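You operate a simulated robot arm through the tools that you are given. There is no shell and no other tool. Be economical: measure what you need, move in short steps, check, and stop when the job is done.

Carry out the task below with a simulated robot arm. There is one attempt and no reset: what you move stays moved.

TASK
Put the green tag from the top of the dark desk on the steel plate of the roller table. Fetch the black bush and set it on the top of the carton former. Put the small brass weight on the top of the carton former. Press the black count button two times. Push the boxes drawer shut. Open the frames drawer, take the blue frame from the inside of the frames drawer and leave it on the shelf under the side table and shut the drawer again. Do these in any order.

The check looks at the end state, three seconds after you hand in, the way a careful person would. Anything else that was tipped, shoved, dropped, spilled or broken makes it a failure.

THE ROBOT
A 7-joint arm with a two-finger parallel gripper on a trunk, on a base that drives. Base frame: it is fixed to the floor where the robot stands at the start and does not move with it; the origin is under the middle of the robot, x ahead of it, y to its left, z up. Readings come in mm, degrees, newtons and seconds.
Its first joint turns from -149.0 to 149.0 degrees. Places, roughly: black bush (4x4x4 cm) [1000, -100, 800]; black count button [-1000, -500, 900]; blue frame (11x8x4 cm) [-1100, -1000, 400]; boxes drawer [-1000, -1000, 200]; frames drawer [-1100, -1000, 400]; green tag [750, -250, 750]; shelf under the side table [-1300, 100, 300]; small brass weight (4x4x5 cm) [1200, 400, 800]; steel plate of the roller table (25x42 cm) [-1320, 3280, 520]; top of the carton former [-600, 1600, 1300]. Payload 3.5 kg.
Tool frame: the origin (TCP) lies between the finger pads and is the grasp point; the fingertips stand 23 mm ahead of it; z points along the fingers, y is the line along which they close. The gripper opens to 94 mm. The fingers are 38 mm wide and 10 mm thick; the gripper's body (54 by 96 mm) begins 39 mm behind the TCP.
Orientation is told as [roll, pitch, yaw] about the base's x, y, z axes, in that order, counted from this pose: with the fingers straight down and closing along the base's y, the tool's x points along the base's -x, its y along +y and its z along -z.

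THE INTERFACE
- The arm moves only by the tool nudge_tool. Its argument "targets" is a list of rows, each a list of 3 entries, a list of its own where there are three numbers: the shift along the base's x, y, z in mm, then the turn, a rotation vector about the base's x, y, z in degrees, then the opening in per cent of the stroke, from 0 (shut) to 100 (fully open). In form: [[[tx, ty, tz], [ax, ay, az], jaw], ...]. A call has 1 to 12 rows; each row shifts and turns the commanded pose from where the row before left it. Rows are played at 5 a second. More than 50 mm and 8.6 degrees between two rows, or a gripper value outside its range, and nothing of the call is played. A pose out of reach is approached as far as the arm can. The call stops where the force on the tool passes 40 N (or 10 N more than at its start, if that is more) or the arm is blocked; 0.2 s more then pass. The fingers move at their own pace (about 153 mm/s each) and stop on an object; they squeeze with about 27 N. The grip force told is the motor's: it shows also when the fingers shut on nothing. Time passes only in rows, and 0.2 s behind the last, so rows that do not move let the fingers close. It gives the time, the measured TCP pose, the force on the tool (base axes), the opening and the grip force at its end, in the units of the frame above (readings bear some noise), with the torque about the TCP (base axes, N m) and any sound that the robot's microphone picked up.
- Cameras (640 x 400 px; columns grow to the right, rows downward): "scene" is now at [-274.8, 193.8, 1223.8]; the picture's right is [0.06, -1.00, 0.00], its down [-0.93, -0.05, -0.36] and it looks along [0.36, 0.02, -0.93] (base axes); focal length 214 px, centre (320, 200). "wrist" rides on the gripper at [86, 16, -75] in the tool frame; the picture's right is [-0.18, 0.98, 0.00], its down [-0.58, -0.11, -0.81] and it looks along [-0.79, -0.15, 0.59] (tool axes); focal length 243 px, centre (320, 200). There is no depth. A picture from a camera that has moved, and an enlarged one, comes with that camera's place and axes in the base frame and with its lens.
- get_image(camera): a new picture of that camera. The clock stands still meanwhile.
- drive_base(legs): drives the robot by 1 to 6 legs, each [ahead, left, turn to the left] in mm, mm and degrees, along the robot's own axes; the way and the turn of a leg run together, so that a leg with both is an arc; at most 1500 mm and 180 degrees a leg. The arm and the cameras ride along, it lands a little off, and it stops where it bumps. It gives what a move gives.
- head_to(pan, tilt): turns the head with the scene camera to pan (to the left, within 143 degrees either way) and tilt (down, from -29 to 69), counted from straight ahead of the robot. It gives what a move gives.
- zoom(camera, box): a new picture of the part [left, top, right, bottom] of that camera's present view, enlarged. The clock stands still meanwhile.
- job_done(): hands the job in; it is judged then, once.

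Go step by step. Nothing tells you exact positions but the pictures and the camera data: compare them with the known pose of the tool, close in by small moves and look again before you grip or let go. The budget is 186 turns and 156 pictures, counting those below and the enlarged ones. Unless the task says otherwise, let go and move clear before handing in, and close with one line.

The tools are called as a command line: name --argument value ..., lists and objects as JSON in quotes. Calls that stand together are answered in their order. nudge_tool: Moves the arm, as the interface text tells. Its arguments: {"type":"object","properties":{"targets":{"type":"array"}},"required":["targets"]} The other tools are called the same way: drive_base (legs) drives the base; head_to (pan, tilt) turns the head that bears the scene camera; get_image (camera) takes a picture; zoom (camera, box) takes an enlarged picture of a part of a camera's view; job_done () hands the job in.

At the start:

```text
clock: 0.0
tool_pos: [-556.2, -565.0, 1000.3]
tool_rot: [-0.1, 0.1, 0.2]
contact_force: [0.0, -0.3, 0.7]
torque: [0.01, -0.04, 0.0]
grip_width: 93.7
finger_force: 0.2
robot x, y, heading: [-0.3, -2.1, 0.1]
head pan, tilt: [3.2, 68.8]
```

scene: 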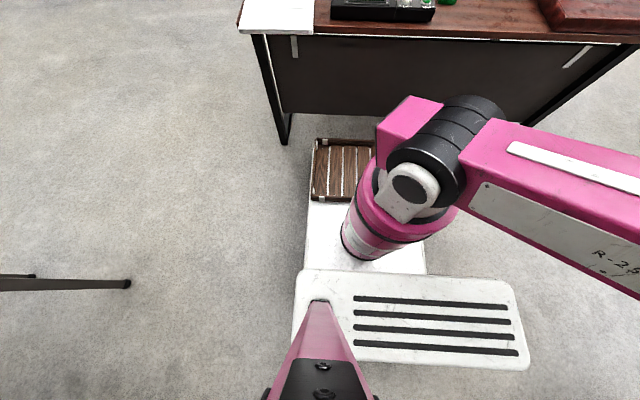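
wrist: 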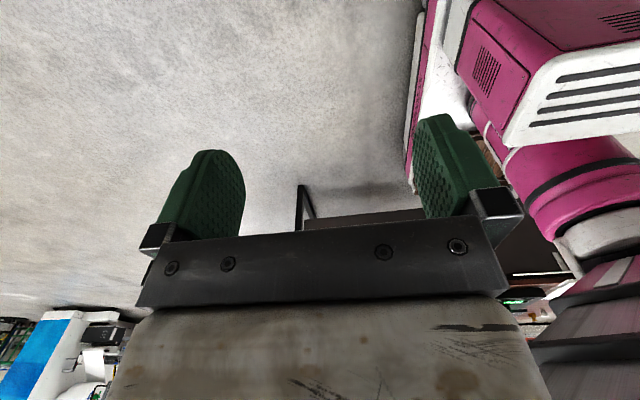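

The camera is looking down at the robot's front with a desk ahead. I'll survey the scene with the head first.

head_to --pan 0 --tilt 25

get_image --camera "scene"

head_to --pan 120 --tilt 20

get_image --camera "scene"

head_to --pan -140 --tilt 25

get_image --camera "scene"

```text
clock: 1.1
tool_pos: [-556.2, -563.1, 1000.0]
tool_rot: [0.0, 0.2, 0.1]
contact_force: [-0.2, -0.2, 0.1]
torque: [0.03, 0.06, 0.0]
grip_width: 93.7
finger_force: 0.0
robot x, y, heading: [6.0, 0.5, -0.0]
head pan, tilt: [0.0, 25.0]
```

```text
153 pictures are left
camera scene: at [-238.5, 190.7, 1283.1], right [0.0, -1.0, 0.0], down [-0.42, 0.0, -0.91], along [0.91, 0.0, -0.42], focal length 214 px, centre (320, 200)
```

scene: 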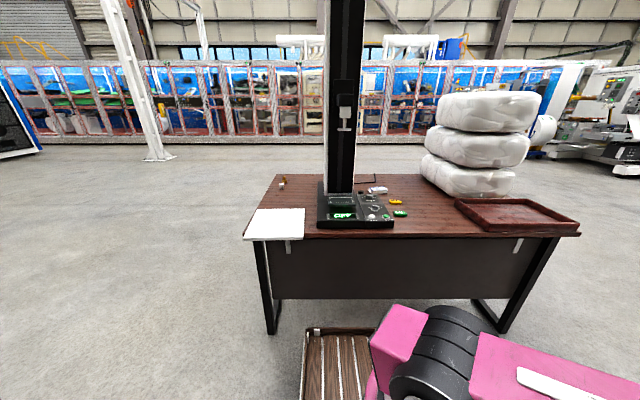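

```text
clock: 3.1
tool_pos: [-557.3, -564.1, 999.9]
tool_rot: [0.0, 0.1, 0.1]
contact_force: [-0.4, -0.5, -0.6]
torque: [0.0, -0.02, 0.0]
grip_width: 94.1
finger_force: 0.1
robot x, y, heading: [-1.5, 3.0, 0.1]
head pan, tilt: [120.0, 20.0]
```

```text
152 pictures are left
camera scene: at [-377.1, 271.4, 1291.3], right [0.87, 0.5, 0.0], down [0.17, -0.3, -0.94], along [-0.47, 0.81, -0.34], focal length 214 px, centre (320, 200)
```

scene: 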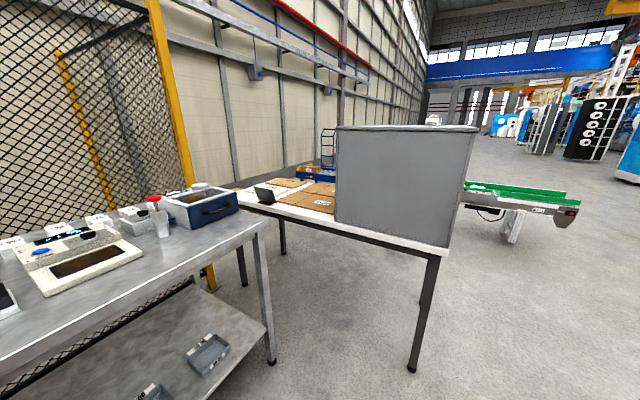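

```text
clock: 6.7
tool_pos: [-557.2, -563.1, 998.4]
tool_rot: [0.0, 0.1, 0.0]
contact_force: [-0.7, 0.1, 0.4]
torque: [0.04, 0.0, 0.06]
grip_width: 94.3
finger_force: 0.1
robot x, y, heading: [-1.7, -0.3, -0.1]
head pan, tilt: [-140.0, 25.0]
```

```text
151 pictures are left
camera scene: at [-401.1, 131.5, 1283.2], right [-0.64, 0.77, 0.0], down [0.32, 0.27, -0.91], along [-0.69, -0.58, -0.42], focal length 214 px, centre (320, 200)
```

scene: 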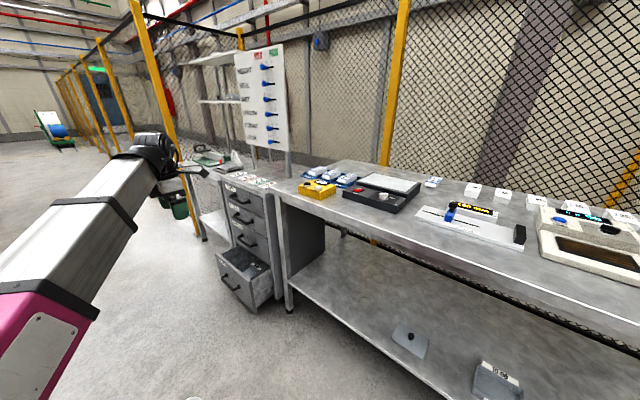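

There's a desk ahead, a side table behind, drawers behind right, and the gray carton former behind left. Now I'll zoom in on details.

zoom --camera "scene" --box '[180, 140, 340, 320]'

zoom --camera "scene" --box '[280, 140, 540, 260]'

head_to --pan -5 --tilt 35

zoom --camera "scene" --box '[220, 90, 420, 215]'

```text
2.22 times, centred on (260, 230) of scene
camera zoom: at [-401.1, 131.5, 1283.2], right [-0.64, 0.77, 0.0], down [0.32, 0.27, -0.91], along [-0.69, -0.58, -0.42], focal length 477 px, centre (453, 133)
```

zoom: 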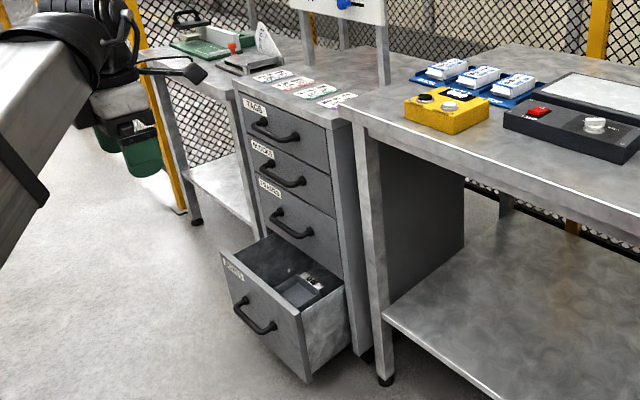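

```text
2.46 times, centred on (410, 200) of scene
camera zoom: at [-401.1, 131.5, 1283.2], right [-0.64, 0.77, 0.0], down [0.32, 0.27, -0.91], along [-0.69, -0.58, -0.42], focal length 528 px, centre (98, 200)
```

zoom: 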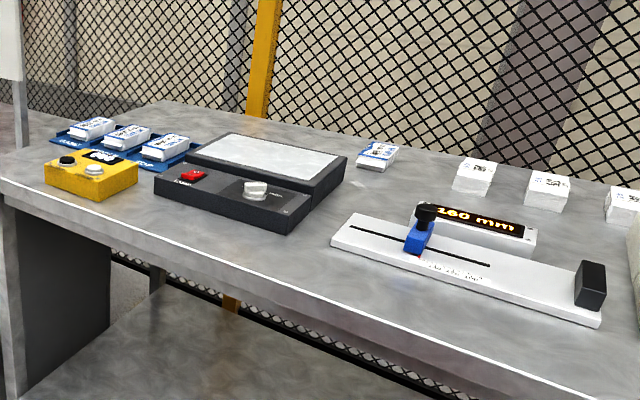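

```text
clock: 8.9
tool_pos: [-557.2, -563.5, 999.2]
tool_rot: [-0.1, 0.1, 0.0]
contact_force: [-0.6, 0.2, 0.4]
torque: [0.02, -0.03, 0.0]
grip_width: 94.3
finger_force: 0.0
robot x, y, heading: [2.8, -4.8, 0.1]
head pan, tilt: [-5.0, 35.0]
```

```text
3.20 times, centred on (320, 152) of scene
camera zoom: at [-242.9, 183.0, 1267.4], right [-0.09, -1.0, 0.0], down [-0.57, 0.05, -0.82], along [0.82, -0.07, -0.57], focal length 686 px, centre (320, 352)
```

zoom: 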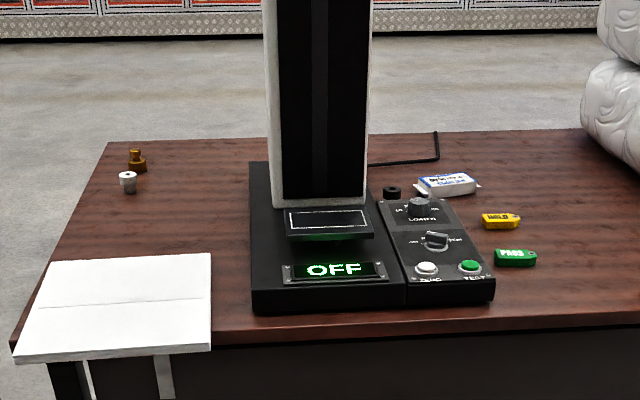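

Side table, cabinet and desk are located. I'll start with the drawers: turn the robot so the arm points at the cabinet and drive up to it.

drive_base --legs '[[0, 0, -45], [530, -672, 0]]'

head_to --pan -130 --tilt 40

get_image --camera "scene"

get_image --camera "wrist"

```text
clock: 15.5
tool_pos: [-887.9, -859.1, 1000.0]
tool_rot: [0.0, 0.2, -44.7]
contact_force: [0.4, 0.6, 0.0]
torque: [0.01, -0.03, -0.01]
grip_width: 93.8
finger_force: 0.0
robot x, y, heading: [-93.7, -848.3, -44.6]
head pan, tilt: [-5.0, 35.0]
```

```text
clock: 17.5
tool_pos: [-887.5, -858.3, 999.4]
tool_rot: [0.0, 0.1, -44.7]
contact_force: [-0.1, 0.4, 0.0]
torque: [0.03, 0.01, -0.02]
grip_width: 93.9
finger_force: 0.0
robot x, y, heading: [-93.2, -846.8, -44.8]
head pan, tilt: [-130.0, 40.0]
```

```text
147 pictures are left
camera scene: at [-282.1, -489.9, 1259.9], right [-0.09, 1.0, 0.0], down [0.64, 0.06, -0.77], along [-0.76, -0.07, -0.64], focal length 214 px, centre (320, 200)
```

scene: 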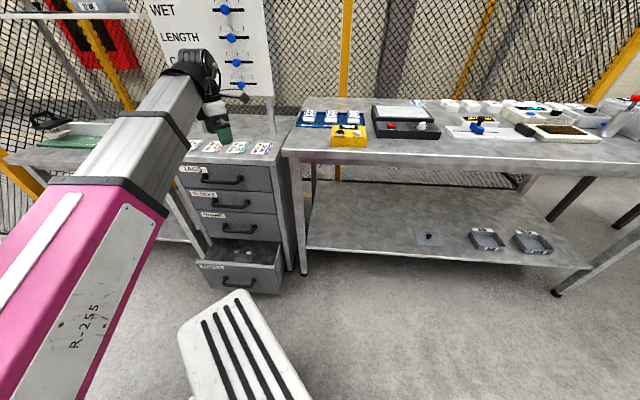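

```text
146 pictures are left
camera wrist: at [-938.7, -787.4, 1074.0], right [0.82, 0.57, 0.0], down [0.34, -0.49, 0.81], along [0.46, -0.66, -0.59], focal length 243 px, centre (320, 200)
```

wrist: 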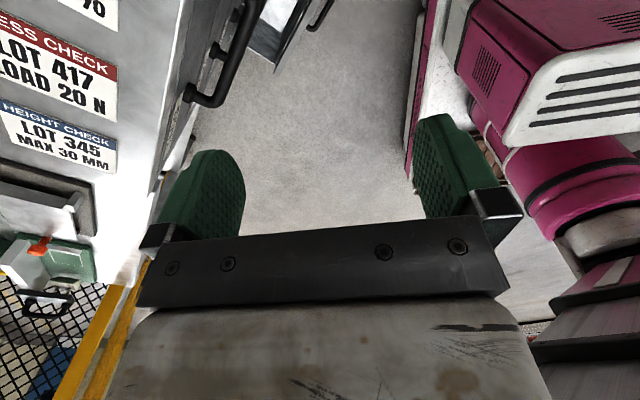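

The cabinet is right in front with the boxes drawer at the bottom open. Zooming to read labels and localise handles.

zoom --camera "scene" --box '[160, 130, 320, 300]'

zoom --camera "scene" --box '[280, 90, 460, 190]'

```text
2.35 times, centred on (240, 215) of scene
camera zoom: at [-282.1, -489.9, 1259.9], right [-0.09, 1.0, 0.0], down [0.64, 0.06, -0.77], along [-0.76, -0.07, -0.64], focal length 505 px, centre (508, 165)
```

zoom: 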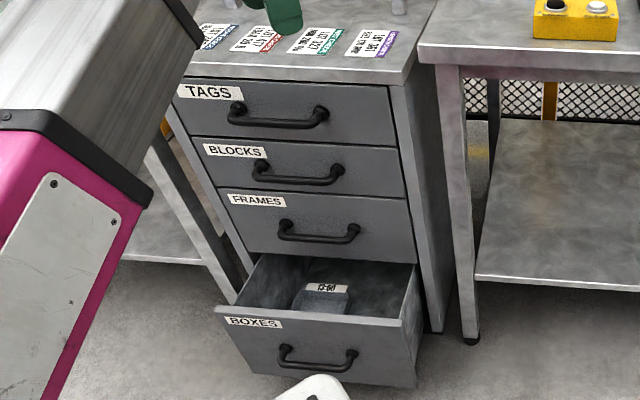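

```text
3.56 times, centred on (370, 140) of scene
camera zoom: at [-282.1, -489.9, 1259.9], right [-0.09, 1.0, 0.0], down [0.64, 0.06, -0.77], along [-0.76, -0.07, -0.64], focal length 763 px, centre (142, 413)
```

zoom: 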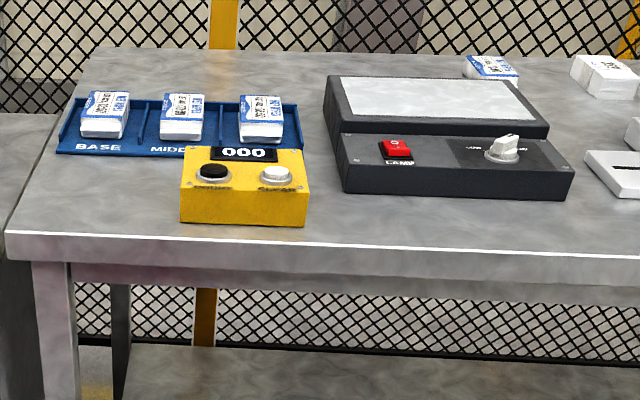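

BOXES handle ≈(-809,-953,220), FRAMES handle ≈(-975,-958,458), count button ≈(-1048,-486,947). I'll back off a little, then bring the closed gripper into a horizontal pose facing the cabinet.

drive_base --legs '[[92, 21, 0]]'

nudge_tool --targets '[[[22, -6, -38], [0, 0, -7.5], 0], [[22, -6, -38], [0, 0, -7.5], 0], [[22, -6, -38], [0, 0, -7.5], 0], [[22, -6, -38], [0, 0, -7.5], 0], [[22, -6, -38], [0, 0, -7.5], 0], [[22, -6, -38], [0, 0, -7.5], 0]]'

```text
clock: 18.7
tool_pos: [-807.4, -908.3, 998.5]
tool_rot: [0.0, 0.1, -44.8]
contact_force: [-0.2, 0.2, 0.1]
torque: [-0.02, -0.01, 0.0]
grip_width: 94.1
finger_force: 0.0
robot x, y, heading: [-12.7, -898.2, -44.7]
head pan, tilt: [-130.0, 40.0]
```

```text
clock: 20.1
tool_pos: [-674.0, -943.6, 772.0]
tool_rot: [0.0, 0.1, -89.8]
contact_force: [0.2, -0.5, 0.3]
torque: [0.02, 0.01, 0.01]
grip_width: 0.0
finger_force: 26.9
robot x, y, heading: [-16.3, -896.9, -44.7]
head pan, tilt: [-130.0, 40.0]
```

nudge_tool --targets '[[[0, -1, -45], [0, 8.2, 0], 0], [[0, -1, -45], [0, 8.2, 0], 0], [[0, -1, -45], [0, 8.2, 0], 0], [[0, -1, -45], [0, 8.2, 0], 0], [[0, -1, -45], [0, 8.2, 0], 0], [[0, -1, -45], [0, 8.2, 0], 0], [[0, -1, -45], [0, 8.2, 0], 0], [[0, -1, -45], [0, 8.2, 0], 0], [[0, -1, -45], [0, 8.2, 0], 0], [[0, -1, -45], [0, 8.2, 0], 0], [[0, -1, -45], [0, 8, 0], 0], [[0, 0, -45], [0, 0, 0], 0]]'

get_image --camera "scene"

get_image --camera "wrist"

```text
clock: 21.7
tool_pos: [-744.1, -959.2, 568.6]
tool_rot: [-60.0, -5.2, -93.1]
contact_force: [-0.4, 0.2, -0.5]
torque: [0.02, 0.03, 0.0]
grip_width: 0.0
finger_force: 27.2
robot x, y, heading: [-15.5, -900.7, -44.8]
head pan, tilt: [-130.0, 40.0]
stopped in row 8: the arm was blocked; the commanded pose is now the measured one
```

```text
143 pictures are left
camera scene: at [-200.7, -539.7, 1260.0], right [-0.09, 1.0, 0.0], down [0.64, 0.06, -0.77], along [-0.76, -0.07, -0.64], focal length 214 px, centre (320, 200)
```

scene: 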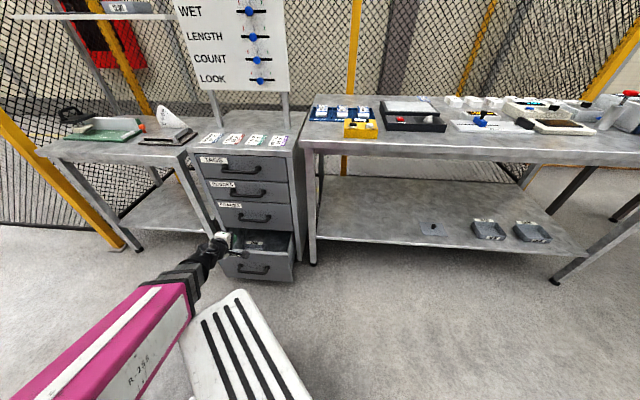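

```text
142 pictures are left
camera wrist: at [-666.8, -875.7, 584.0], right [0.48, -0.29, -0.83], down [0.61, -0.57, 0.55], along [-0.63, -0.77, -0.1], focal length 243 px, centre (320, 200)
```

wrist: 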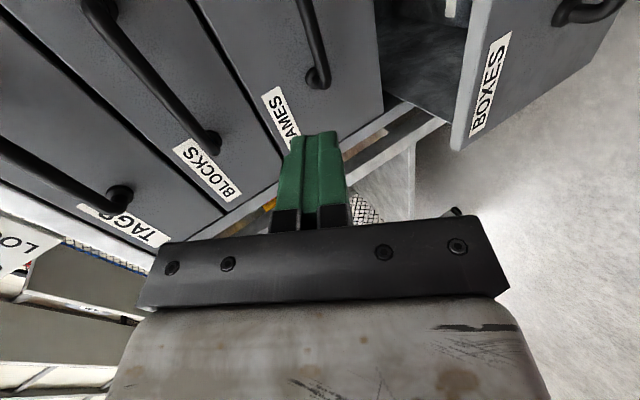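

The arm stopped at a joint limit, probably too folded; I'll try continuing the pitch without descending to see what limits it.

nudge_tool --targets '[[[-20, 0, 0], [0, 8, 0], 0], [[-20, 0, 0], [0, 8, 0], 0], [[-20, 0, 0], [0, 8, 0], 0]]'

```text
clock: 22.7
tool_pos: [-808.4, -963.2, 615.7]
tool_rot: [-84.0, -6.6, -91.2]
contact_force: [0.1, 0.5, -0.2]
torque: [-0.02, -0.06, 0.0]
grip_width: 0.1
finger_force: 26.7
out of reach, approached as far as the arm can: row 1, 2
robot x, y, heading: [-16.1, -897.5, -44.8]
head pan, tilt: [-130.0, 40.0]
stopped in row 3: the arm was blocked; the commanded pose is now the measured one
```

Orientation is nearly there; more extension should help. I'll back the robot away 180 mm and test lowering with the arm extended.

drive_base --legs '[[127, 127, 0]]'

nudge_tool --targets '[[[-40, 0, -10], [0, 2, 0], 0], [[-40, 0, -20], [0, 2, 0], 0], [[-40, 0, -20], [0, 2, 0], 0], [[-20, 0, -40], [0, 0, 0], 0], [[0, 0, -40], [0, 0, 0], 0], [[0, 0, -40], [0, 0, 0], 0]]'

get_image --camera "scene"

```text
clock: 24.2
tool_pos: [-627.7, -960.4, 613.7]
tool_rot: [-84.0, -6.6, -91.3]
contact_force: [-0.9, 0.0, -1.0]
torque: [-0.01, -0.01, -0.04]
grip_width: 0.1
finger_force: 26.9
robot x, y, heading: [164.9, -898.3, -44.7]
head pan, tilt: [-130.0, 40.0]
```

```text
clock: 25.8
tool_pos: [-820.2, -974.6, 560.6]
tool_rot: [-97.4, -7.7, -89.4]
contact_force: [-0.9, -0.5, 0.7]
torque: [0.0, 0.03, 0.0]
grip_width: 0.0
finger_force: 26.7
robot x, y, heading: [163.9, -897.1, -44.7]
head pan, tilt: [-130.0, 40.0]
stopped in row 6: the arm was blocked; the commanded pose is now the measured one
```

```text
141 pictures are left
camera scene: at [-18.6, -539.9, 1260.5], right [-0.09, 1.0, 0.0], down [0.64, 0.06, -0.77], along [-0.76, -0.07, -0.64], focal length 214 px, centre (320, 200)
```

scene: 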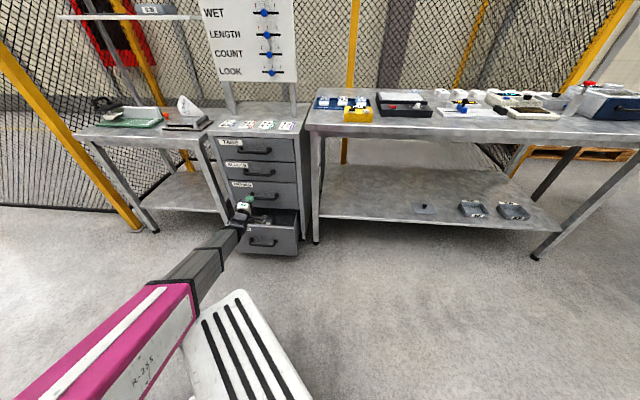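

Low horizontal poses are blocked by arm limits, so I'll go back to tool-down: hook the frames handle with one finger of the open gripper, and push drawers with the tool pointing down.

nudge_tool --targets '[[[2, 1, 10], [0.1, -8.0, 1.1], 0], [[2, 1, 10], [0.1, -8.0, 1.1], 0], [[2, 1, 10], [0.1, -8.0, 1.1], 0], [[2, 1, 10], [0.1, -8.0, 1.1], 0], [[2, 1, 10], [0.1, -8.0, 1.1], 0], [[2, 1, 10], [0.1, -8.0, 1.1], 0], [[2, 1, 10], [0.1, -8.0, 1.1], 0], [[2, 1, 10], [0.1, -8.0, 1.1], 0], [[2, 1, 0], [0.1, -8.0, 1.1], 0], [[2, 1, 0], [0.1, -8.0, 1.1], 0], [[2, 1, 0], [0.1, -8.0, 1.1], 0], [[2, 1, 0], [0.1, -8.0, 1.1], 0]]'

```text
clock: 28.4
tool_pos: [-798.9, -953.6, 627.4]
tool_rot: [-8.2, -5.2, -89.7]
contact_force: [0.0, 0.3, 0.0]
torque: [-0.03, 0.01, 0.01]
grip_width: 0.0
finger_force: 27.2
out of reach, approached as far as the arm can: row 4, 5
robot x, y, heading: [168.1, -900.9, -44.9]
head pan, tilt: [-130.0, 40.0]
```

nudge_tool --targets '[[[40, 0, 0], [0, -4, 0], 0], [[40, 0, 0], [0, -4, 0], 0], [[40, 0, 0], [2.6, 0, 0], 0], [[40, 0, 0], [2.6, 0, 0], 0]]'

drive_base --legs '[[-162, -162, 0]]'

get_image --camera "scene"

get_image --camera "wrist"

```text
clock: 29.4
tool_pos: [-639.9, -954.5, 627.0]
tool_rot: [-0.4, 0.1, -90.5]
contact_force: [-0.1, 0.4, -0.6]
torque: [-0.02, 0.05, -0.02]
grip_width: 0.3
finger_force: 27.4
robot x, y, heading: [163.9, -900.9, -44.8]
head pan, tilt: [-130.0, 40.0]
```

```text
clock: 31.1
tool_pos: [-870.7, -957.6, 627.1]
tool_rot: [-0.3, 0.1, -90.2]
contact_force: [0.0, -0.1, -0.3]
torque: [0.0, 0.0, -0.01]
grip_width: 0.0
finger_force: 27.1
robot x, y, heading: [-63.8, -900.6, -44.5]
head pan, tilt: [-130.0, 40.0]
```

```text
140 pictures are left
camera scene: at [-252.8, -540.1, 1259.9], right [-0.1, 1.0, 0.0], down [0.64, 0.06, -0.77], along [-0.76, -0.07, -0.64], focal length 214 px, centre (320, 200)
```

scene: 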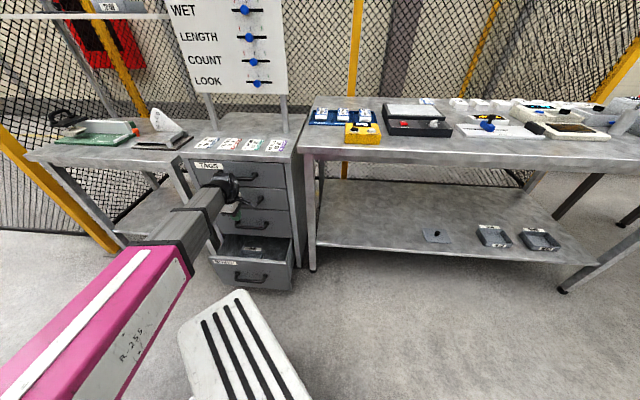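

```text
139 pictures are left
camera wrist: at [-852.6, -873.0, 701.1], right [0.98, -0.19, -0.01], down [-0.11, -0.58, 0.81], along [-0.15, -0.79, -0.59], focal length 243 px, centre (320, 200)
```

wrist: 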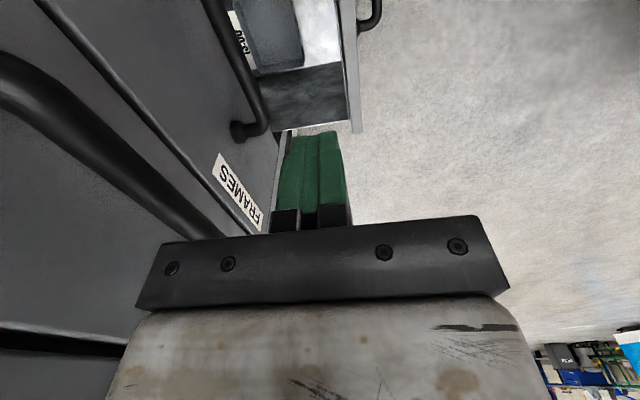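

I'll turn the tool to yaw 180 (camera on the robot side), then tilt it ~35° toward the cabinet to push the boxes drawer with the closed fingertips.

nudge_tool --targets '[[[15, 0, -10], [0, 0, -8.2], 0], [[15, 0, -10], [0, 0, -8.2], 0], [[15, 0, -10], [0, 0, -8.2], 0], [[15, 0, -10], [0, 0, -8.2], 0], [[15, 0, -15], [0, 0, -8.2], 0], [[15, 0, -15], [0, 0, -8.2], 0], [[15, 0, -15], [0, 0, -8.2], 0], [[15, 0, -15], [0, 0, -8.2], 0], [[15, 0, -15], [0, 0, -8.2], 0], [[15, 0, -15], [0, 0, -8.2], 0], [[0, 0, -15], [0, 0, -8], 0]]'

nudge_tool --targets '[[[0, 0, -20], [0, 8, 0], 0], [[0, 0, -20], [0, 8, 0], 0], [[0, 0, -20], [0, 8, 0], 0], [[0, 0, -20], [0, 8, 0], 0], [[0, 0, -25], [0, 3, 0], 0], [[0, 0, -25], [0, 0, 0], 0]]'

get_image --camera "wrist"

get_image --camera "scene"

```text
clock: 33.5
tool_pos: [-720.7, -956.7, 481.1]
tool_rot: [-0.3, 0.1, 179.7]
contact_force: [-0.8, 1.0, -0.3]
torque: [0.0, 0.0, -0.01]
grip_width: 0.0
finger_force: 27.3
robot x, y, heading: [-65.8, -899.7, -44.7]
head pan, tilt: [-130.0, 40.0]
```

```text
clock: 34.6
tool_pos: [-796.1, -965.5, 507.7]
tool_rot: [2.3, -42.0, 177.5]
contact_force: [-0.3, 0.3, -0.6]
torque: [-0.03, 0.01, -0.03]
grip_width: 0.0
finger_force: 27.1
robot x, y, heading: [-64.4, -897.2, -44.5]
head pan, tilt: [-130.0, 40.0]
stopped in row 5: the arm was blocked; the commanded pose is now the measured one
```

```text
138 pictures are left
camera wrist: at [-682.9, -984.2, 506.4], right [-0.15, -0.98, 0.15], down [0.11, 0.14, 0.98], along [-0.98, 0.17, 0.09], focal length 243 px, centre (320, 200)
```

wrist: 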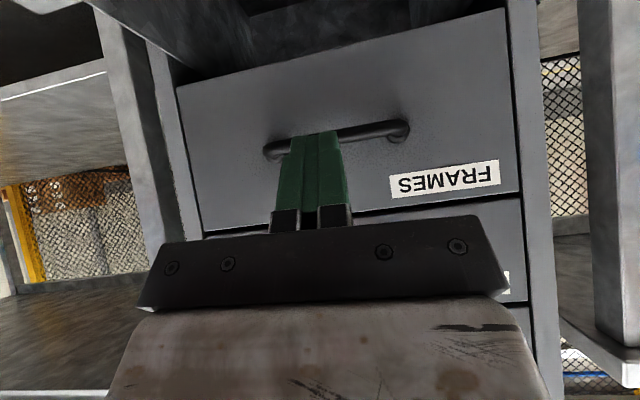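

```text
137 pictures are left
camera scene: at [-251.5, -540.0, 1260.1], right [-0.1, 1.0, 0.0], down [0.64, 0.06, -0.77], along [-0.76, -0.07, -0.64], focal length 214 px, centre (320, 200)
```

scene: 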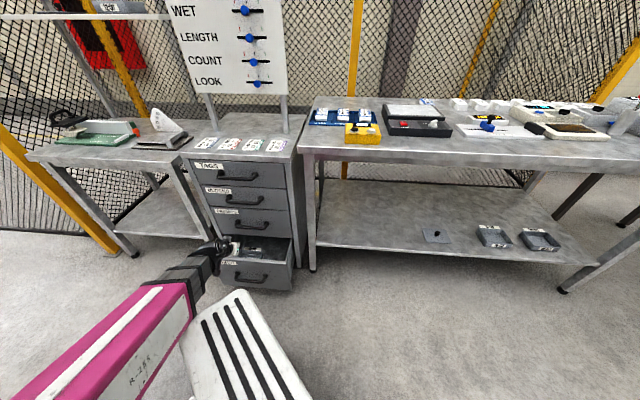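

The arm can only go low when well extended. I'll back the robot off, extend the arm low with a mild tilt, and push the drawer using the base.

drive_base --legs '[[170, 170, 0]]'

nudge_tool --targets '[[[-40, 2, -5], [0, -2.5, 0], 0], [[-40, 2, -25], [0, -2.5, 0], 0], [[-40, 2, -25], [0, -2.5, 0], 0], [[-40, 2, -30], [0, -2.5, 0], 0], [[-35, 0, -35], [0, -2.5, 0], 0], [[-20, 0, -35], [0, 0, 0], 0], [[0, 0, -30], [0, 0, 0], 0]]'

get_image --camera "wrist"

get_image --camera "scene"

```text
clock: 36.4
tool_pos: [-555.1, -961.0, 507.9]
tool_rot: [2.3, -42.1, 177.4]
contact_force: [-0.4, 0.0, -0.6]
torque: [-0.02, 0.0, -0.04]
grip_width: 0.0
finger_force: 27.1
robot x, y, heading: [174.6, -902.9, -45.1]
head pan, tilt: [-130.0, 40.0]
```

```text
clock: 38.2
tool_pos: [-796.2, -959.8, 362.3]
tool_rot: [2.0, -32.0, 177.7]
contact_force: [-0.4, 1.4, -0.8]
torque: [0.03, -0.02, 0.02]
grip_width: 0.1
finger_force: 26.9
robot x, y, heading: [175.0, -900.5, -44.8]
head pan, tilt: [-130.0, 40.0]
stopped in row 7: the arm was blocked; the commanded pose is now the measured one
```

```text
136 pictures are left
camera wrist: at [-684.6, -978.4, 381.0], right [-0.18, -0.98, 0.13], down [-0.06, 0.14, 0.99], along [-0.98, 0.17, -0.09], focal length 243 px, centre (320, 200)
```

wrist: 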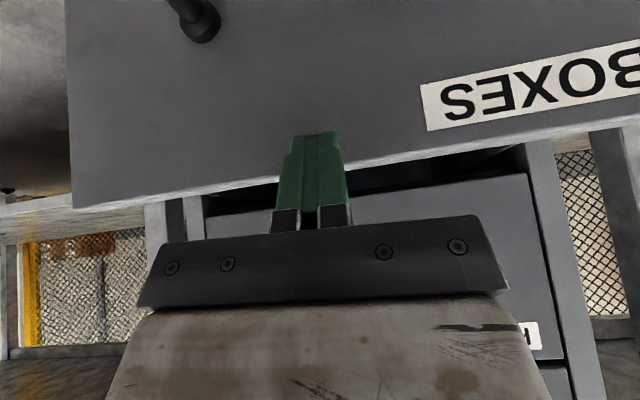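

```text
135 pictures are left
camera scene: at [-8.6, -540.6, 1260.4], right [-0.09, 1.0, 0.0], down [0.64, 0.06, -0.77], along [-0.76, -0.07, -0.64], focal length 214 px, centre (320, 200)
```

scene: 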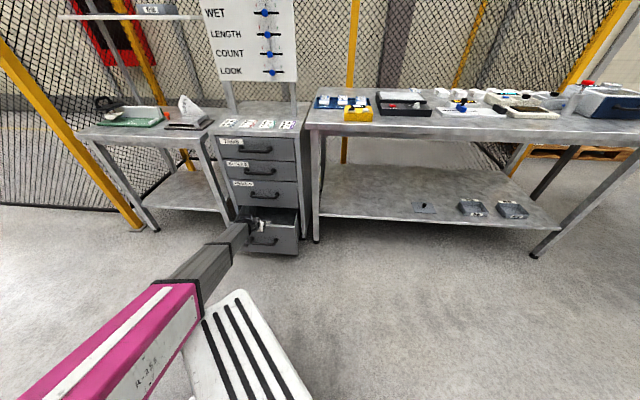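

Tip is just about at the drawer's top edge; I'll reduce tilt, shift toward the right part of the drawer front (clear of the handle above), and lower more.

nudge_tool --targets '[[[8, 45, 0], [0, -5, 0], 0], [[8, 45, 0], [0, -5, 0], 0], [[8, 45, -10], [0, -5, 0], 0], [[0, 10, -10], [0, -2, 0], 0], [[0, 0, -10], [0, 0, 0], 0], [[0, 0, -10], [0, 0, 0], 0], [[0, 0, -10], [0, 0, 0], 0]]'

get_image --camera "wrist"

```text
clock: 40.0
tool_pos: [-795.6, -858.4, 369.8]
tool_rot: [0.9, -18.2, -179.2]
contact_force: [-0.2, -0.4, 0.4]
torque: [-0.02, -0.04, 0.0]
grip_width: 0.0
finger_force: 27.4
robot x, y, heading: [176.8, -900.4, -45.2]
head pan, tilt: [-130.0, 40.0]
stopped in row 7: the arm was blocked; the commanded pose is now the measured one
```

```text
134 pictures are left
camera wrist: at [-690.4, -873.6, 413.4], right [-0.16, -0.99, 0.07], down [-0.3, 0.12, 0.95], along [-0.94, 0.13, -0.32], focal length 243 px, centre (320, 200)
```

wrist: 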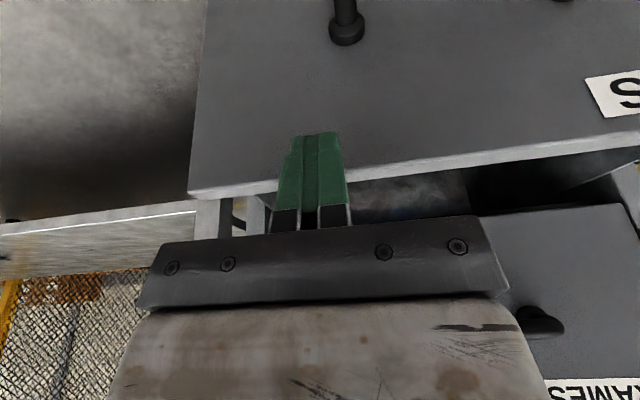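

nudge_tool --targets '[[[30, 0, 0], [0, 0, 0], 0], [[30, 0, -10], [0, 0, 0], 0], [[0, 0, -20], [0, 0, 0], 0], [[0, 0, -20], [0, 0, 0], 0], [[0, 0, -20], [0, 0, 0], 0]]'

```text
clock: 41.4
tool_pos: [-797.2, -863.9, 380.8]
tool_rot: [1.0, -23.7, -178.8]
contact_force: [0.4, 0.5, 0.0]
torque: [-0.02, 0.0, -0.01]
grip_width: 0.1
finger_force: 26.8
robot x, y, heading: [173.5, -902.1, -44.9]
head pan, tilt: [-130.0, 40.0]
stopped in row 5: the arm was blocked; the commanded pose is now the measured one
```

nudge_tool --targets '[[[0, 0, 10], [0, -4, 0], 0], [[-25, 0, 0], [0, -4, 0], 0], [[-25, 0, -15], [0, 0, 0], 0], [[-20, 0, -20], [0, 0, 0], 0], [[0, 0, -20], [0, 0, 0], 0], [[0, 0, -20], [0, 0, 0], 0]]'

```text
clock: 42.3
tool_pos: [-847.9, -855.9, 374.6]
tool_rot: [1.2, -15.6, -179.3]
contact_force: [-0.6, -0.7, 17.0]
torque: [0.12, 0.0, 0.03]
grip_width: 0.0
finger_force: 26.7
robot x, y, heading: [176.4, -900.4, -44.9]
head pan, tilt: [-130.0, 40.0]
stopped in row 4: the force on the tool passed its limit at 62 N (the readings are from after the stop); the commanded pose is now the measured one
```

I touched the drawer's top edge (z≈350). Lift, back the base off 80 mm, and lower in front of the panel at the larger reach.

nudge_tool --targets '[[[0, 0, 20], [0, 0, 0], 0]]'

drive_base --legs '[[57, 57, 0]]'

nudge_tool --targets '[[[-5, 0, -15], [0, 0, 0], 0], [[-5, 0, -15], [0, 0, 0], 0], [[0, 0, -15], [0, 0, 0], 0], [[0, 0, -15], [0, 0, 0], 0], [[0, 0, -15], [0, 0, 0], 0]]'

get_image --camera "wrist"

```text
clock: 42.7
tool_pos: [-847.1, -855.3, 392.8]
tool_rot: [1.3, -15.5, -179.4]
contact_force: [0.6, 0.6, 0.8]
torque: [-0.01, 0.01, 0.02]
grip_width: 0.0
finger_force: 27.7
robot x, y, heading: [174.9, -901.6, -44.7]
head pan, tilt: [-130.0, 40.0]
```

```text
clock: 43.8
tool_pos: [-806.9, -835.4, 392.8]
tool_rot: [1.2, -15.6, 178.4]
contact_force: [0.5, 0.6, -0.4]
torque: [-0.01, -0.02, 0.01]
grip_width: 0.0
finger_force: 27.0
robot x, y, heading: [210.0, -923.7, -46.7]
head pan, tilt: [-130.0, 40.0]
stopped in leg 1: the robot was blocked; the commanded pose is now the measured one
```

```text
clock: 45.0
tool_pos: [-824.2, -835.5, 339.5]
tool_rot: [1.1, -16.8, 178.2]
contact_force: [-0.4, 0.5, -0.2]
torque: [-0.01, 0.01, -0.01]
grip_width: 0.0
finger_force: 26.6
robot x, y, heading: [211.3, -923.8, -46.9]
head pan, tilt: [-130.0, 40.0]
```

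```text
133 pictures are left
camera wrist: at [-720.8, -853.8, 386.3], right [-0.2, -0.98, 0.07], down [-0.32, 0.13, 0.94], along [-0.93, 0.16, -0.34], focal length 243 px, centre (320, 200)
```

wrist: 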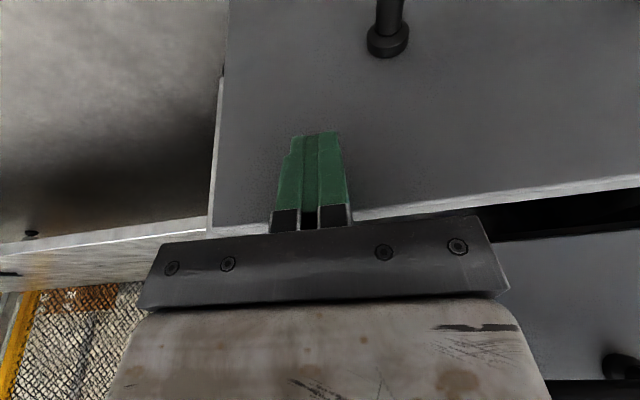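

The base bumped behind (likely the desk corner); I'll stay clear of that. The tip is now in front of the drawer panel, 30 mm below its top — push with the base.

drive_base --legs '[[-92, -98, 0]]'

get_image --camera "wrist"

get_image --camera "scene"

```text
clock: 46.4
tool_pos: [-953.2, -836.3, 340.5]
tool_rot: [1.0, -16.1, 178.7]
contact_force: [5.6, -0.5, -1.4]
torque: [0.08, 0.27, 0.14]
grip_width: 0.0
finger_force: 27.1
robot x, y, heading: [82.9, -920.9, -47.1]
head pan, tilt: [-130.0, 40.0]
stopped in leg 1: the force on the tool passed its limit at 62 N (the readings are from after the stop); the commanded pose is now the measured one
```

```text
132 pictures are left
camera wrist: at [-850.8, -854.5, 387.6], right [-0.19, -0.98, 0.07], down [-0.33, 0.13, 0.93], along [-0.92, 0.16, -0.35], focal length 243 px, centre (320, 200)
```

wrist: 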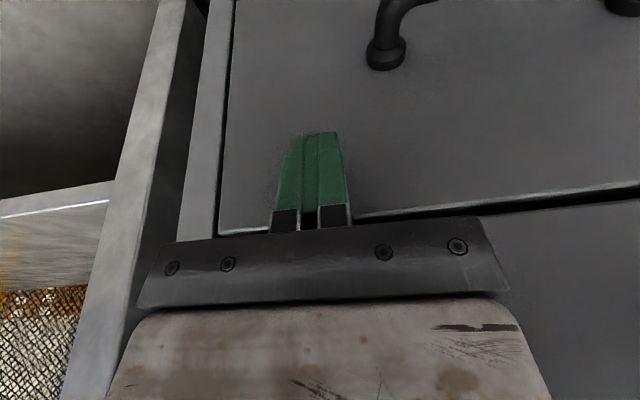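

```text
131 pictures are left
camera scene: at [-90.0, -554.4, 1260.1], right [-0.05, 1.0, 0.0], down [0.64, 0.03, -0.77], along [-0.77, -0.04, -0.64], focal length 214 px, centre (320, 200)
```

scene: 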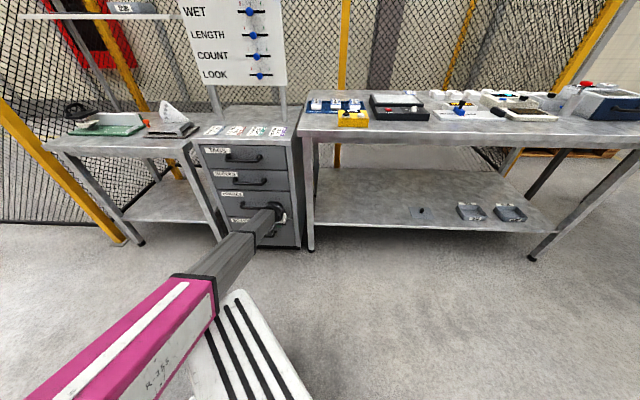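

nudge_tool --targets '[[[30, 0, 10], [0, 0, 0], 0], [[40, 0, 40], [0, 0, 0], 0], [[40, 0, 40], [0, 0, 0], 0]]'

zoom --camera "wrist" --box '[100, 0, 640, 260]'

zoom --camera "scene" --box '[180, 100, 340, 260]'

```text
refused: row 2 steps farther than a row can; nothing moved
```

```text
1.19 times, centred on (370, 130) of wrist
camera zoom: at [-850.8, -854.5, 387.6], right [-0.19, -0.98, 0.07], down [-0.33, 0.13, 0.93], along [-0.92, 0.16, -0.35], focal length 288 px, centre (261, 283)
```

zoom: 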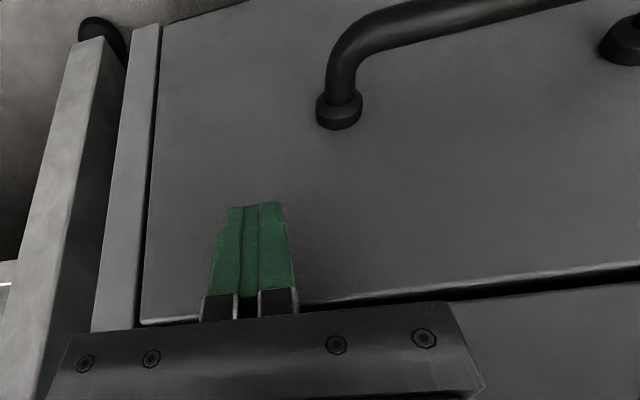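

```text
2.50 times, centred on (260, 180) of scene
camera zoom: at [-90.0, -554.4, 1260.1], right [-0.05, 1.0, 0.0], down [0.64, 0.03, -0.77], along [-0.77, -0.04, -0.64], focal length 536 px, centre (470, 250)
```

zoom: 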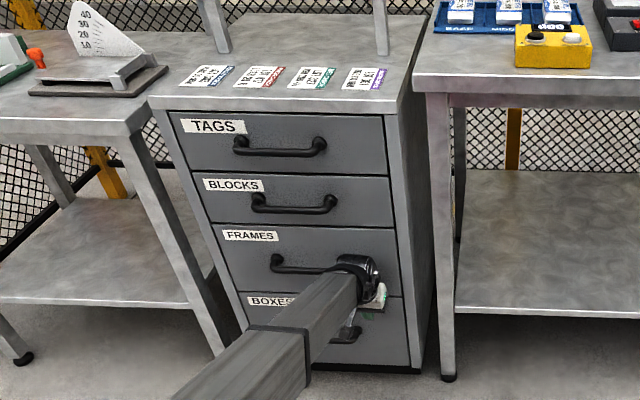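

The boxes drawer is shut flush. Now retract up and reorient to tool-down, closing along x (yaw -90), for hooking the frames handle.

nudge_tool --targets '[[[40, 0, 10], [0, 0, 0], 0], [[20, 0, 40], [0, -5, 0], 0], [[20, 0, 45], [0, -5, 0], 0], [[10, 0, 45], [0, -5, 0], 0], [[10, 0, 45], [0, -1, 0], 0], [[0, -10, 45], [-1, 0, 8], 0], [[0, -10, 45], [0, 0, 8], 0], [[0, -10, 0], [0, 0, 8], 0], [[0, -10, 0], [0, 0, 8], 0], [[0, -10, 0], [0, 0, 8], 0], [[0, -10, 0], [0, 0, 8], 0], [[0, -10, 0], [0, 0, 8], 0]]'

nudge_tool --targets '[[[0, -10, 0], [0, 0, 8.5], 100], [[0, -10, 0], [0, 0, 8.5], 100], [[0, -10, 0], [0, 0, 8.5], 100], [[0, -10, 0], [0, 0, 8.5], 100]]'

drive_base --legs '[[-54, -58, 0]]'

get_image --camera "wrist"

get_image --camera "scene"

```text
clock: 49.0
tool_pos: [-855.0, -904.7, 612.0]
tool_rot: [1.7, 0.0, -125.3]
contact_force: [0.1, -0.2, 0.3]
torque: [0.01, 0.03, 0.0]
grip_width: 0.2
finger_force: 27.1
robot x, y, heading: [79.2, -923.6, -47.3]
head pan, tilt: [-130.0, 40.0]
```

```text
clock: 50.0
tool_pos: [-854.1, -944.3, 613.4]
tool_rot: [1.8, -0.1, -91.2]
contact_force: [-0.8, -1.1, 0.1]
torque: [-0.02, -0.01, 0.01]
grip_width: 94.1
finger_force: 0.1
robot x, y, heading: [81.5, -921.8, -47.1]
head pan, tilt: [-130.0, 40.0]
```

```text
clock: 50.9
tool_pos: [-882.2, -945.2, 613.7]
tool_rot: [2.8, -0.2, -91.0]
contact_force: [20.4, 0.9, 8.7]
torque: [-0.17, 0.89, 0.36]
grip_width: 84.8
finger_force: 0.0
robot x, y, heading: [41.0, -920.6, -47.1]
head pan, tilt: [-130.0, 40.0]
stopped in leg 1: the force on the tool passed its limit at 55 N (the readings are from after the stop); the commanded pose is now the measured one
```

```text
128 pictures are left
camera wrist: at [-868.5, -859.9, 688.9], right [0.98, -0.2, 0.05], down [-0.16, -0.58, 0.8], along [-0.13, -0.79, -0.6], focal length 243 px, centre (320, 200)
```

wrist: 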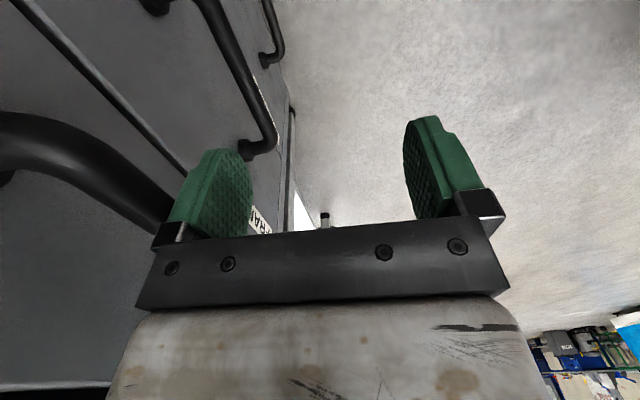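

```text
127 pictures are left
camera scene: at [-129.2, -553.4, 1260.0], right [-0.05, 1.0, 0.0], down [0.64, 0.03, -0.77], along [-0.77, -0.04, -0.64], focal length 214 px, centre (320, 200)
```

scene: 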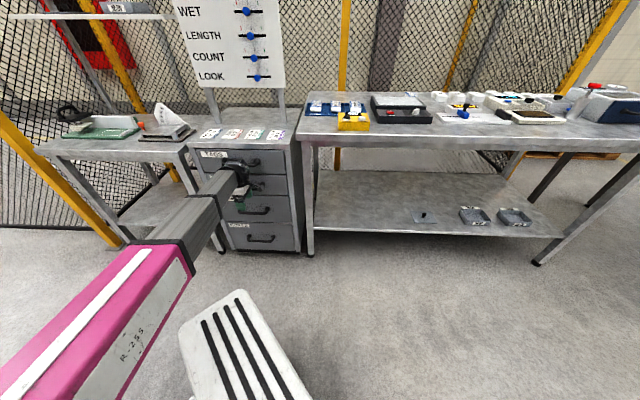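

The rear finger touched the BLOCKS handle bar (outer surface x≈-935). FRAMES bar is ≈(-942,-955,480). I'll back off, tilt 30° and approach along the tool axis to hook behind the bar.

nudge_tool --targets '[[[40, 0, 0], [0, 0, 0], 100], [[0, -5, 0], [1.5, 7.5, 0], 100], [[0, -5, 0], [0, 7.5, 0], 100], [[0, 0, -10], [0, 7.5, 0], 100], [[0, 0, -10], [0, 7.5, 0], 100], [[-10, 0, -35], [0, 0, 0], 100], [[-15, 0, -35], [0, 0, 0], 100]]'

get_image --camera "wrist"

zoom --camera "scene" --box '[160, 120, 340, 260]'

```text
clock: 52.5
tool_pos: [-869.2, -954.3, 523.8]
tool_rot: [-27.4, 0.7, -91.5]
contact_force: [-0.5, -0.5, 0.0]
torque: [0.01, -0.02, 0.02]
grip_width: 93.8
finger_force: 0.1
robot x, y, heading: [40.4, -920.6, -47.3]
head pan, tilt: [-130.0, 40.0]
```

```text
126 pictures are left
camera wrist: at [-819.5, -871.2, 582.8], right [0.87, -0.2, -0.45], down [0.26, -0.6, 0.76], along [-0.42, -0.78, -0.47], focal length 243 px, centre (320, 200)
```

wrist: 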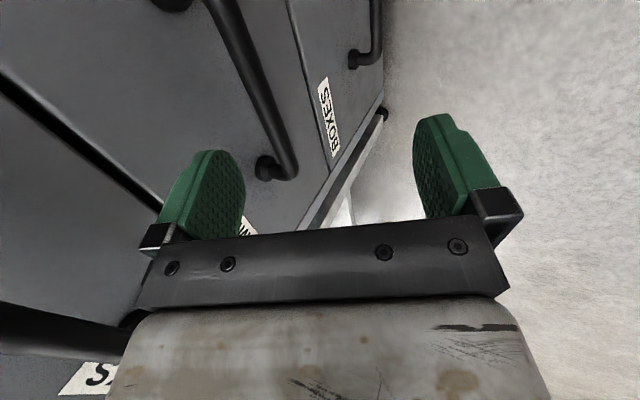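

```text
2.86 times, centred on (250, 190) of scene
camera zoom: at [-130.1, -553.5, 1259.9], right [-0.05, 1.0, 0.0], down [0.64, 0.03, -0.77], along [-0.77, -0.04, -0.64], focal length 613 px, centre (520, 229)
```

zoom: 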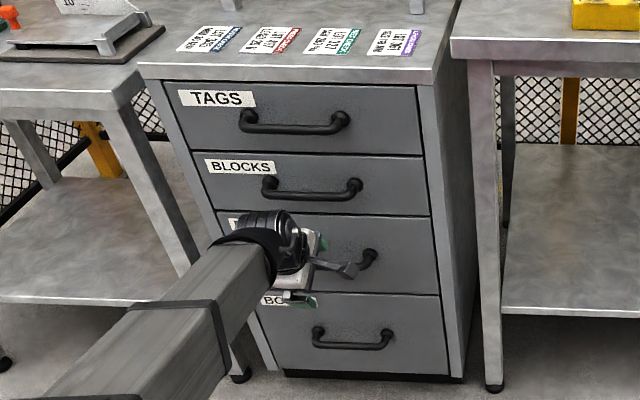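

The approach line matches: move along the tool axis by ~67 mm so the finger slips behind the bar.

nudge_tool --targets '[[[-11, 0, -20], [0, 0, 0], 100], [[-11, 0, -20], [0, 0, 0], 100], [[-12, 0, -20], [0, 0, 0], 100]]'

get_image --camera "wrist"

```text
clock: 53.3
tool_pos: [-904.4, -954.7, 462.8]
tool_rot: [-27.3, 0.7, -91.5]
contact_force: [-3.3, 0.6, 2.6]
torque: [0.02, 0.11, 0.1]
grip_width: 93.5
finger_force: 0.1
robot x, y, heading: [39.5, -922.3, -47.1]
head pan, tilt: [-130.0, 40.0]
```

```text
124 pictures are left
camera wrist: at [-854.0, -871.4, 522.8], right [0.87, -0.2, -0.45], down [0.26, -0.6, 0.76], along [-0.42, -0.78, -0.47], focal length 243 px, centre (320, 200)
```

wrist: 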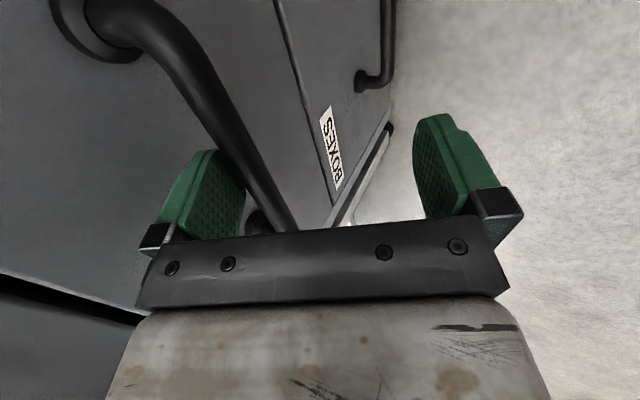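

The finger is behind the bar. Deepen a touch and pull.

nudge_tool --targets '[[[-2, 0, -7], [0, 0, 0], 100], [[20, 0, 0], [0, 0, 0], 100], [[30, 0, 0], [0, 0, 0], 100], [[30, 0, 0], [0, 0, 0], 100]]'

get_image --camera "wrist"

```text
clock: 54.3
tool_pos: [-824.2, -954.9, 457.1]
tool_rot: [-27.3, 0.8, -91.6]
contact_force: [0.5, -0.4, -0.4]
torque: [0.07, 0.03, 0.01]
grip_width: 93.8
finger_force: 0.1
robot x, y, heading: [36.8, -922.8, -47.3]
head pan, tilt: [-130.0, 40.0]
```

```text
123 pictures are left
camera wrist: at [-774.6, -871.3, 515.7], right [0.87, -0.2, -0.45], down [0.26, -0.6, 0.76], along [-0.42, -0.78, -0.47], focal length 243 px, centre (320, 200)
```

wrist: 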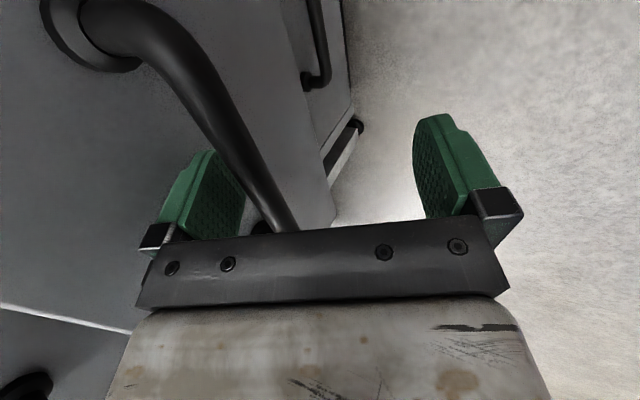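

The drawer opens. Continue pulling with the base (130 mm).

drive_base --legs '[[88, 95, 0]]'

get_image --camera "scene"

get_image --camera "wrist"

```text
clock: 55.6
tool_pos: [-695.1, -954.2, 456.4]
tool_rot: [-27.3, 0.7, -91.5]
contact_force: [0.0, 0.0, 0.4]
torque: [0.01, -0.02, -0.02]
grip_width: 93.6
finger_force: 0.0
robot x, y, heading: [174.3, -916.2, -46.9]
head pan, tilt: [-130.0, 40.0]
```

```text
122 pictures are left
camera scene: at [0.4, -553.7, 1259.9], right [-0.05, 1.0, 0.0], down [0.64, 0.03, -0.77], along [-0.77, -0.04, -0.64], focal length 214 px, centre (320, 200)
```

scene: 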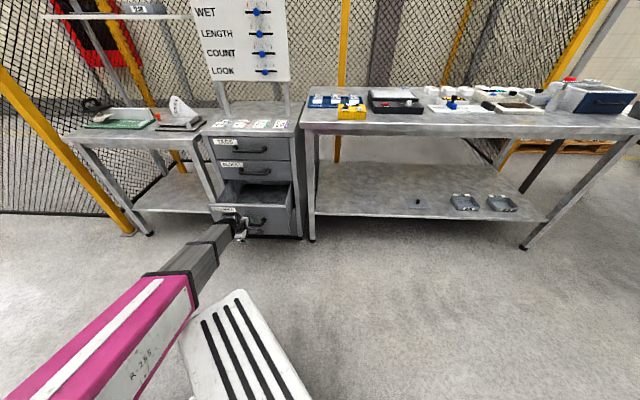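

```text
121 pictures are left
camera wrist: at [-644.9, -872.1, 515.9], right [0.87, -0.2, -0.45], down [0.26, -0.6, 0.76], along [-0.42, -0.78, -0.47], focal length 243 px, centre (320, 200)
```

wrist: 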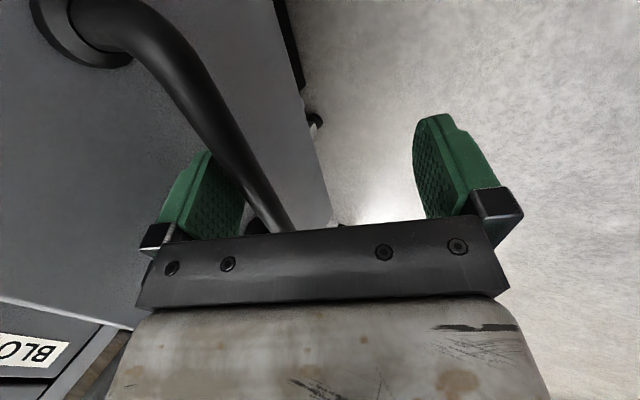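

nudge_tool --targets '[[[-8, 0, 10], [0, 0, 0], 100], [[10, 0, 22], [0, 0, 0], 100], [[11, 0, 22], [0, 0, 0], 100], [[11, 0, 22], [0, 0, 0], 100], [[0, 0, 45], [0, 0, 0], 100], [[0, 0, 45], [0, 0, 0], 100]]'

zoom --camera "scene" --box '[180, 110, 340, 250]'

get_image --camera "wrist"

```text
clock: 57.0
tool_pos: [-671.4, -955.0, 622.6]
tool_rot: [-27.3, 0.7, -91.5]
contact_force: [0.5, -0.4, 0.3]
torque: [0.0, -0.01, -0.05]
grip_width: 94.0
finger_force: 0.1
robot x, y, heading: [169.5, -920.5, -47.2]
head pan, tilt: [-130.0, 40.0]
```

```text
2.86 times, centred on (260, 180) of scene
camera zoom: at [0.4, -553.7, 1259.9], right [-0.05, 1.0, 0.0], down [0.64, 0.03, -0.77], along [-0.77, -0.04, -0.64], focal length 613 px, centre (491, 257)
```

zoom: 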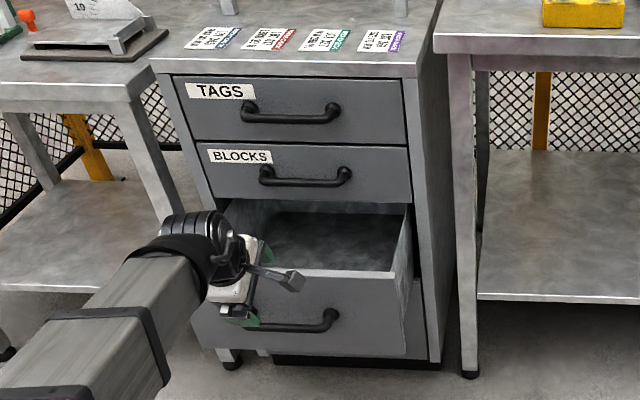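

```text
119 pictures are left
camera wrist: at [-620.6, -872.2, 681.9], right [0.87, -0.2, -0.45], down [0.26, -0.6, 0.76], along [-0.42, -0.78, -0.47], focal length 243 px, centre (320, 200)
```

wrist: 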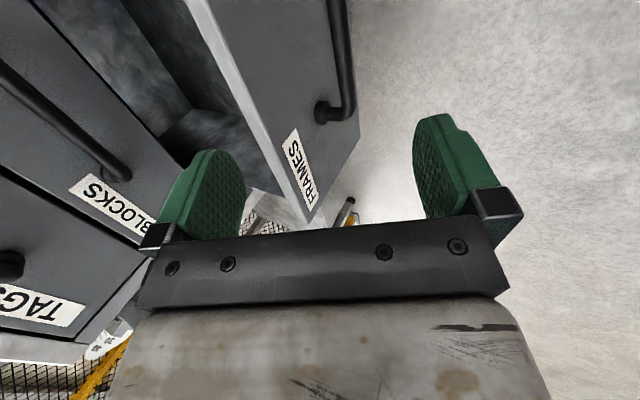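

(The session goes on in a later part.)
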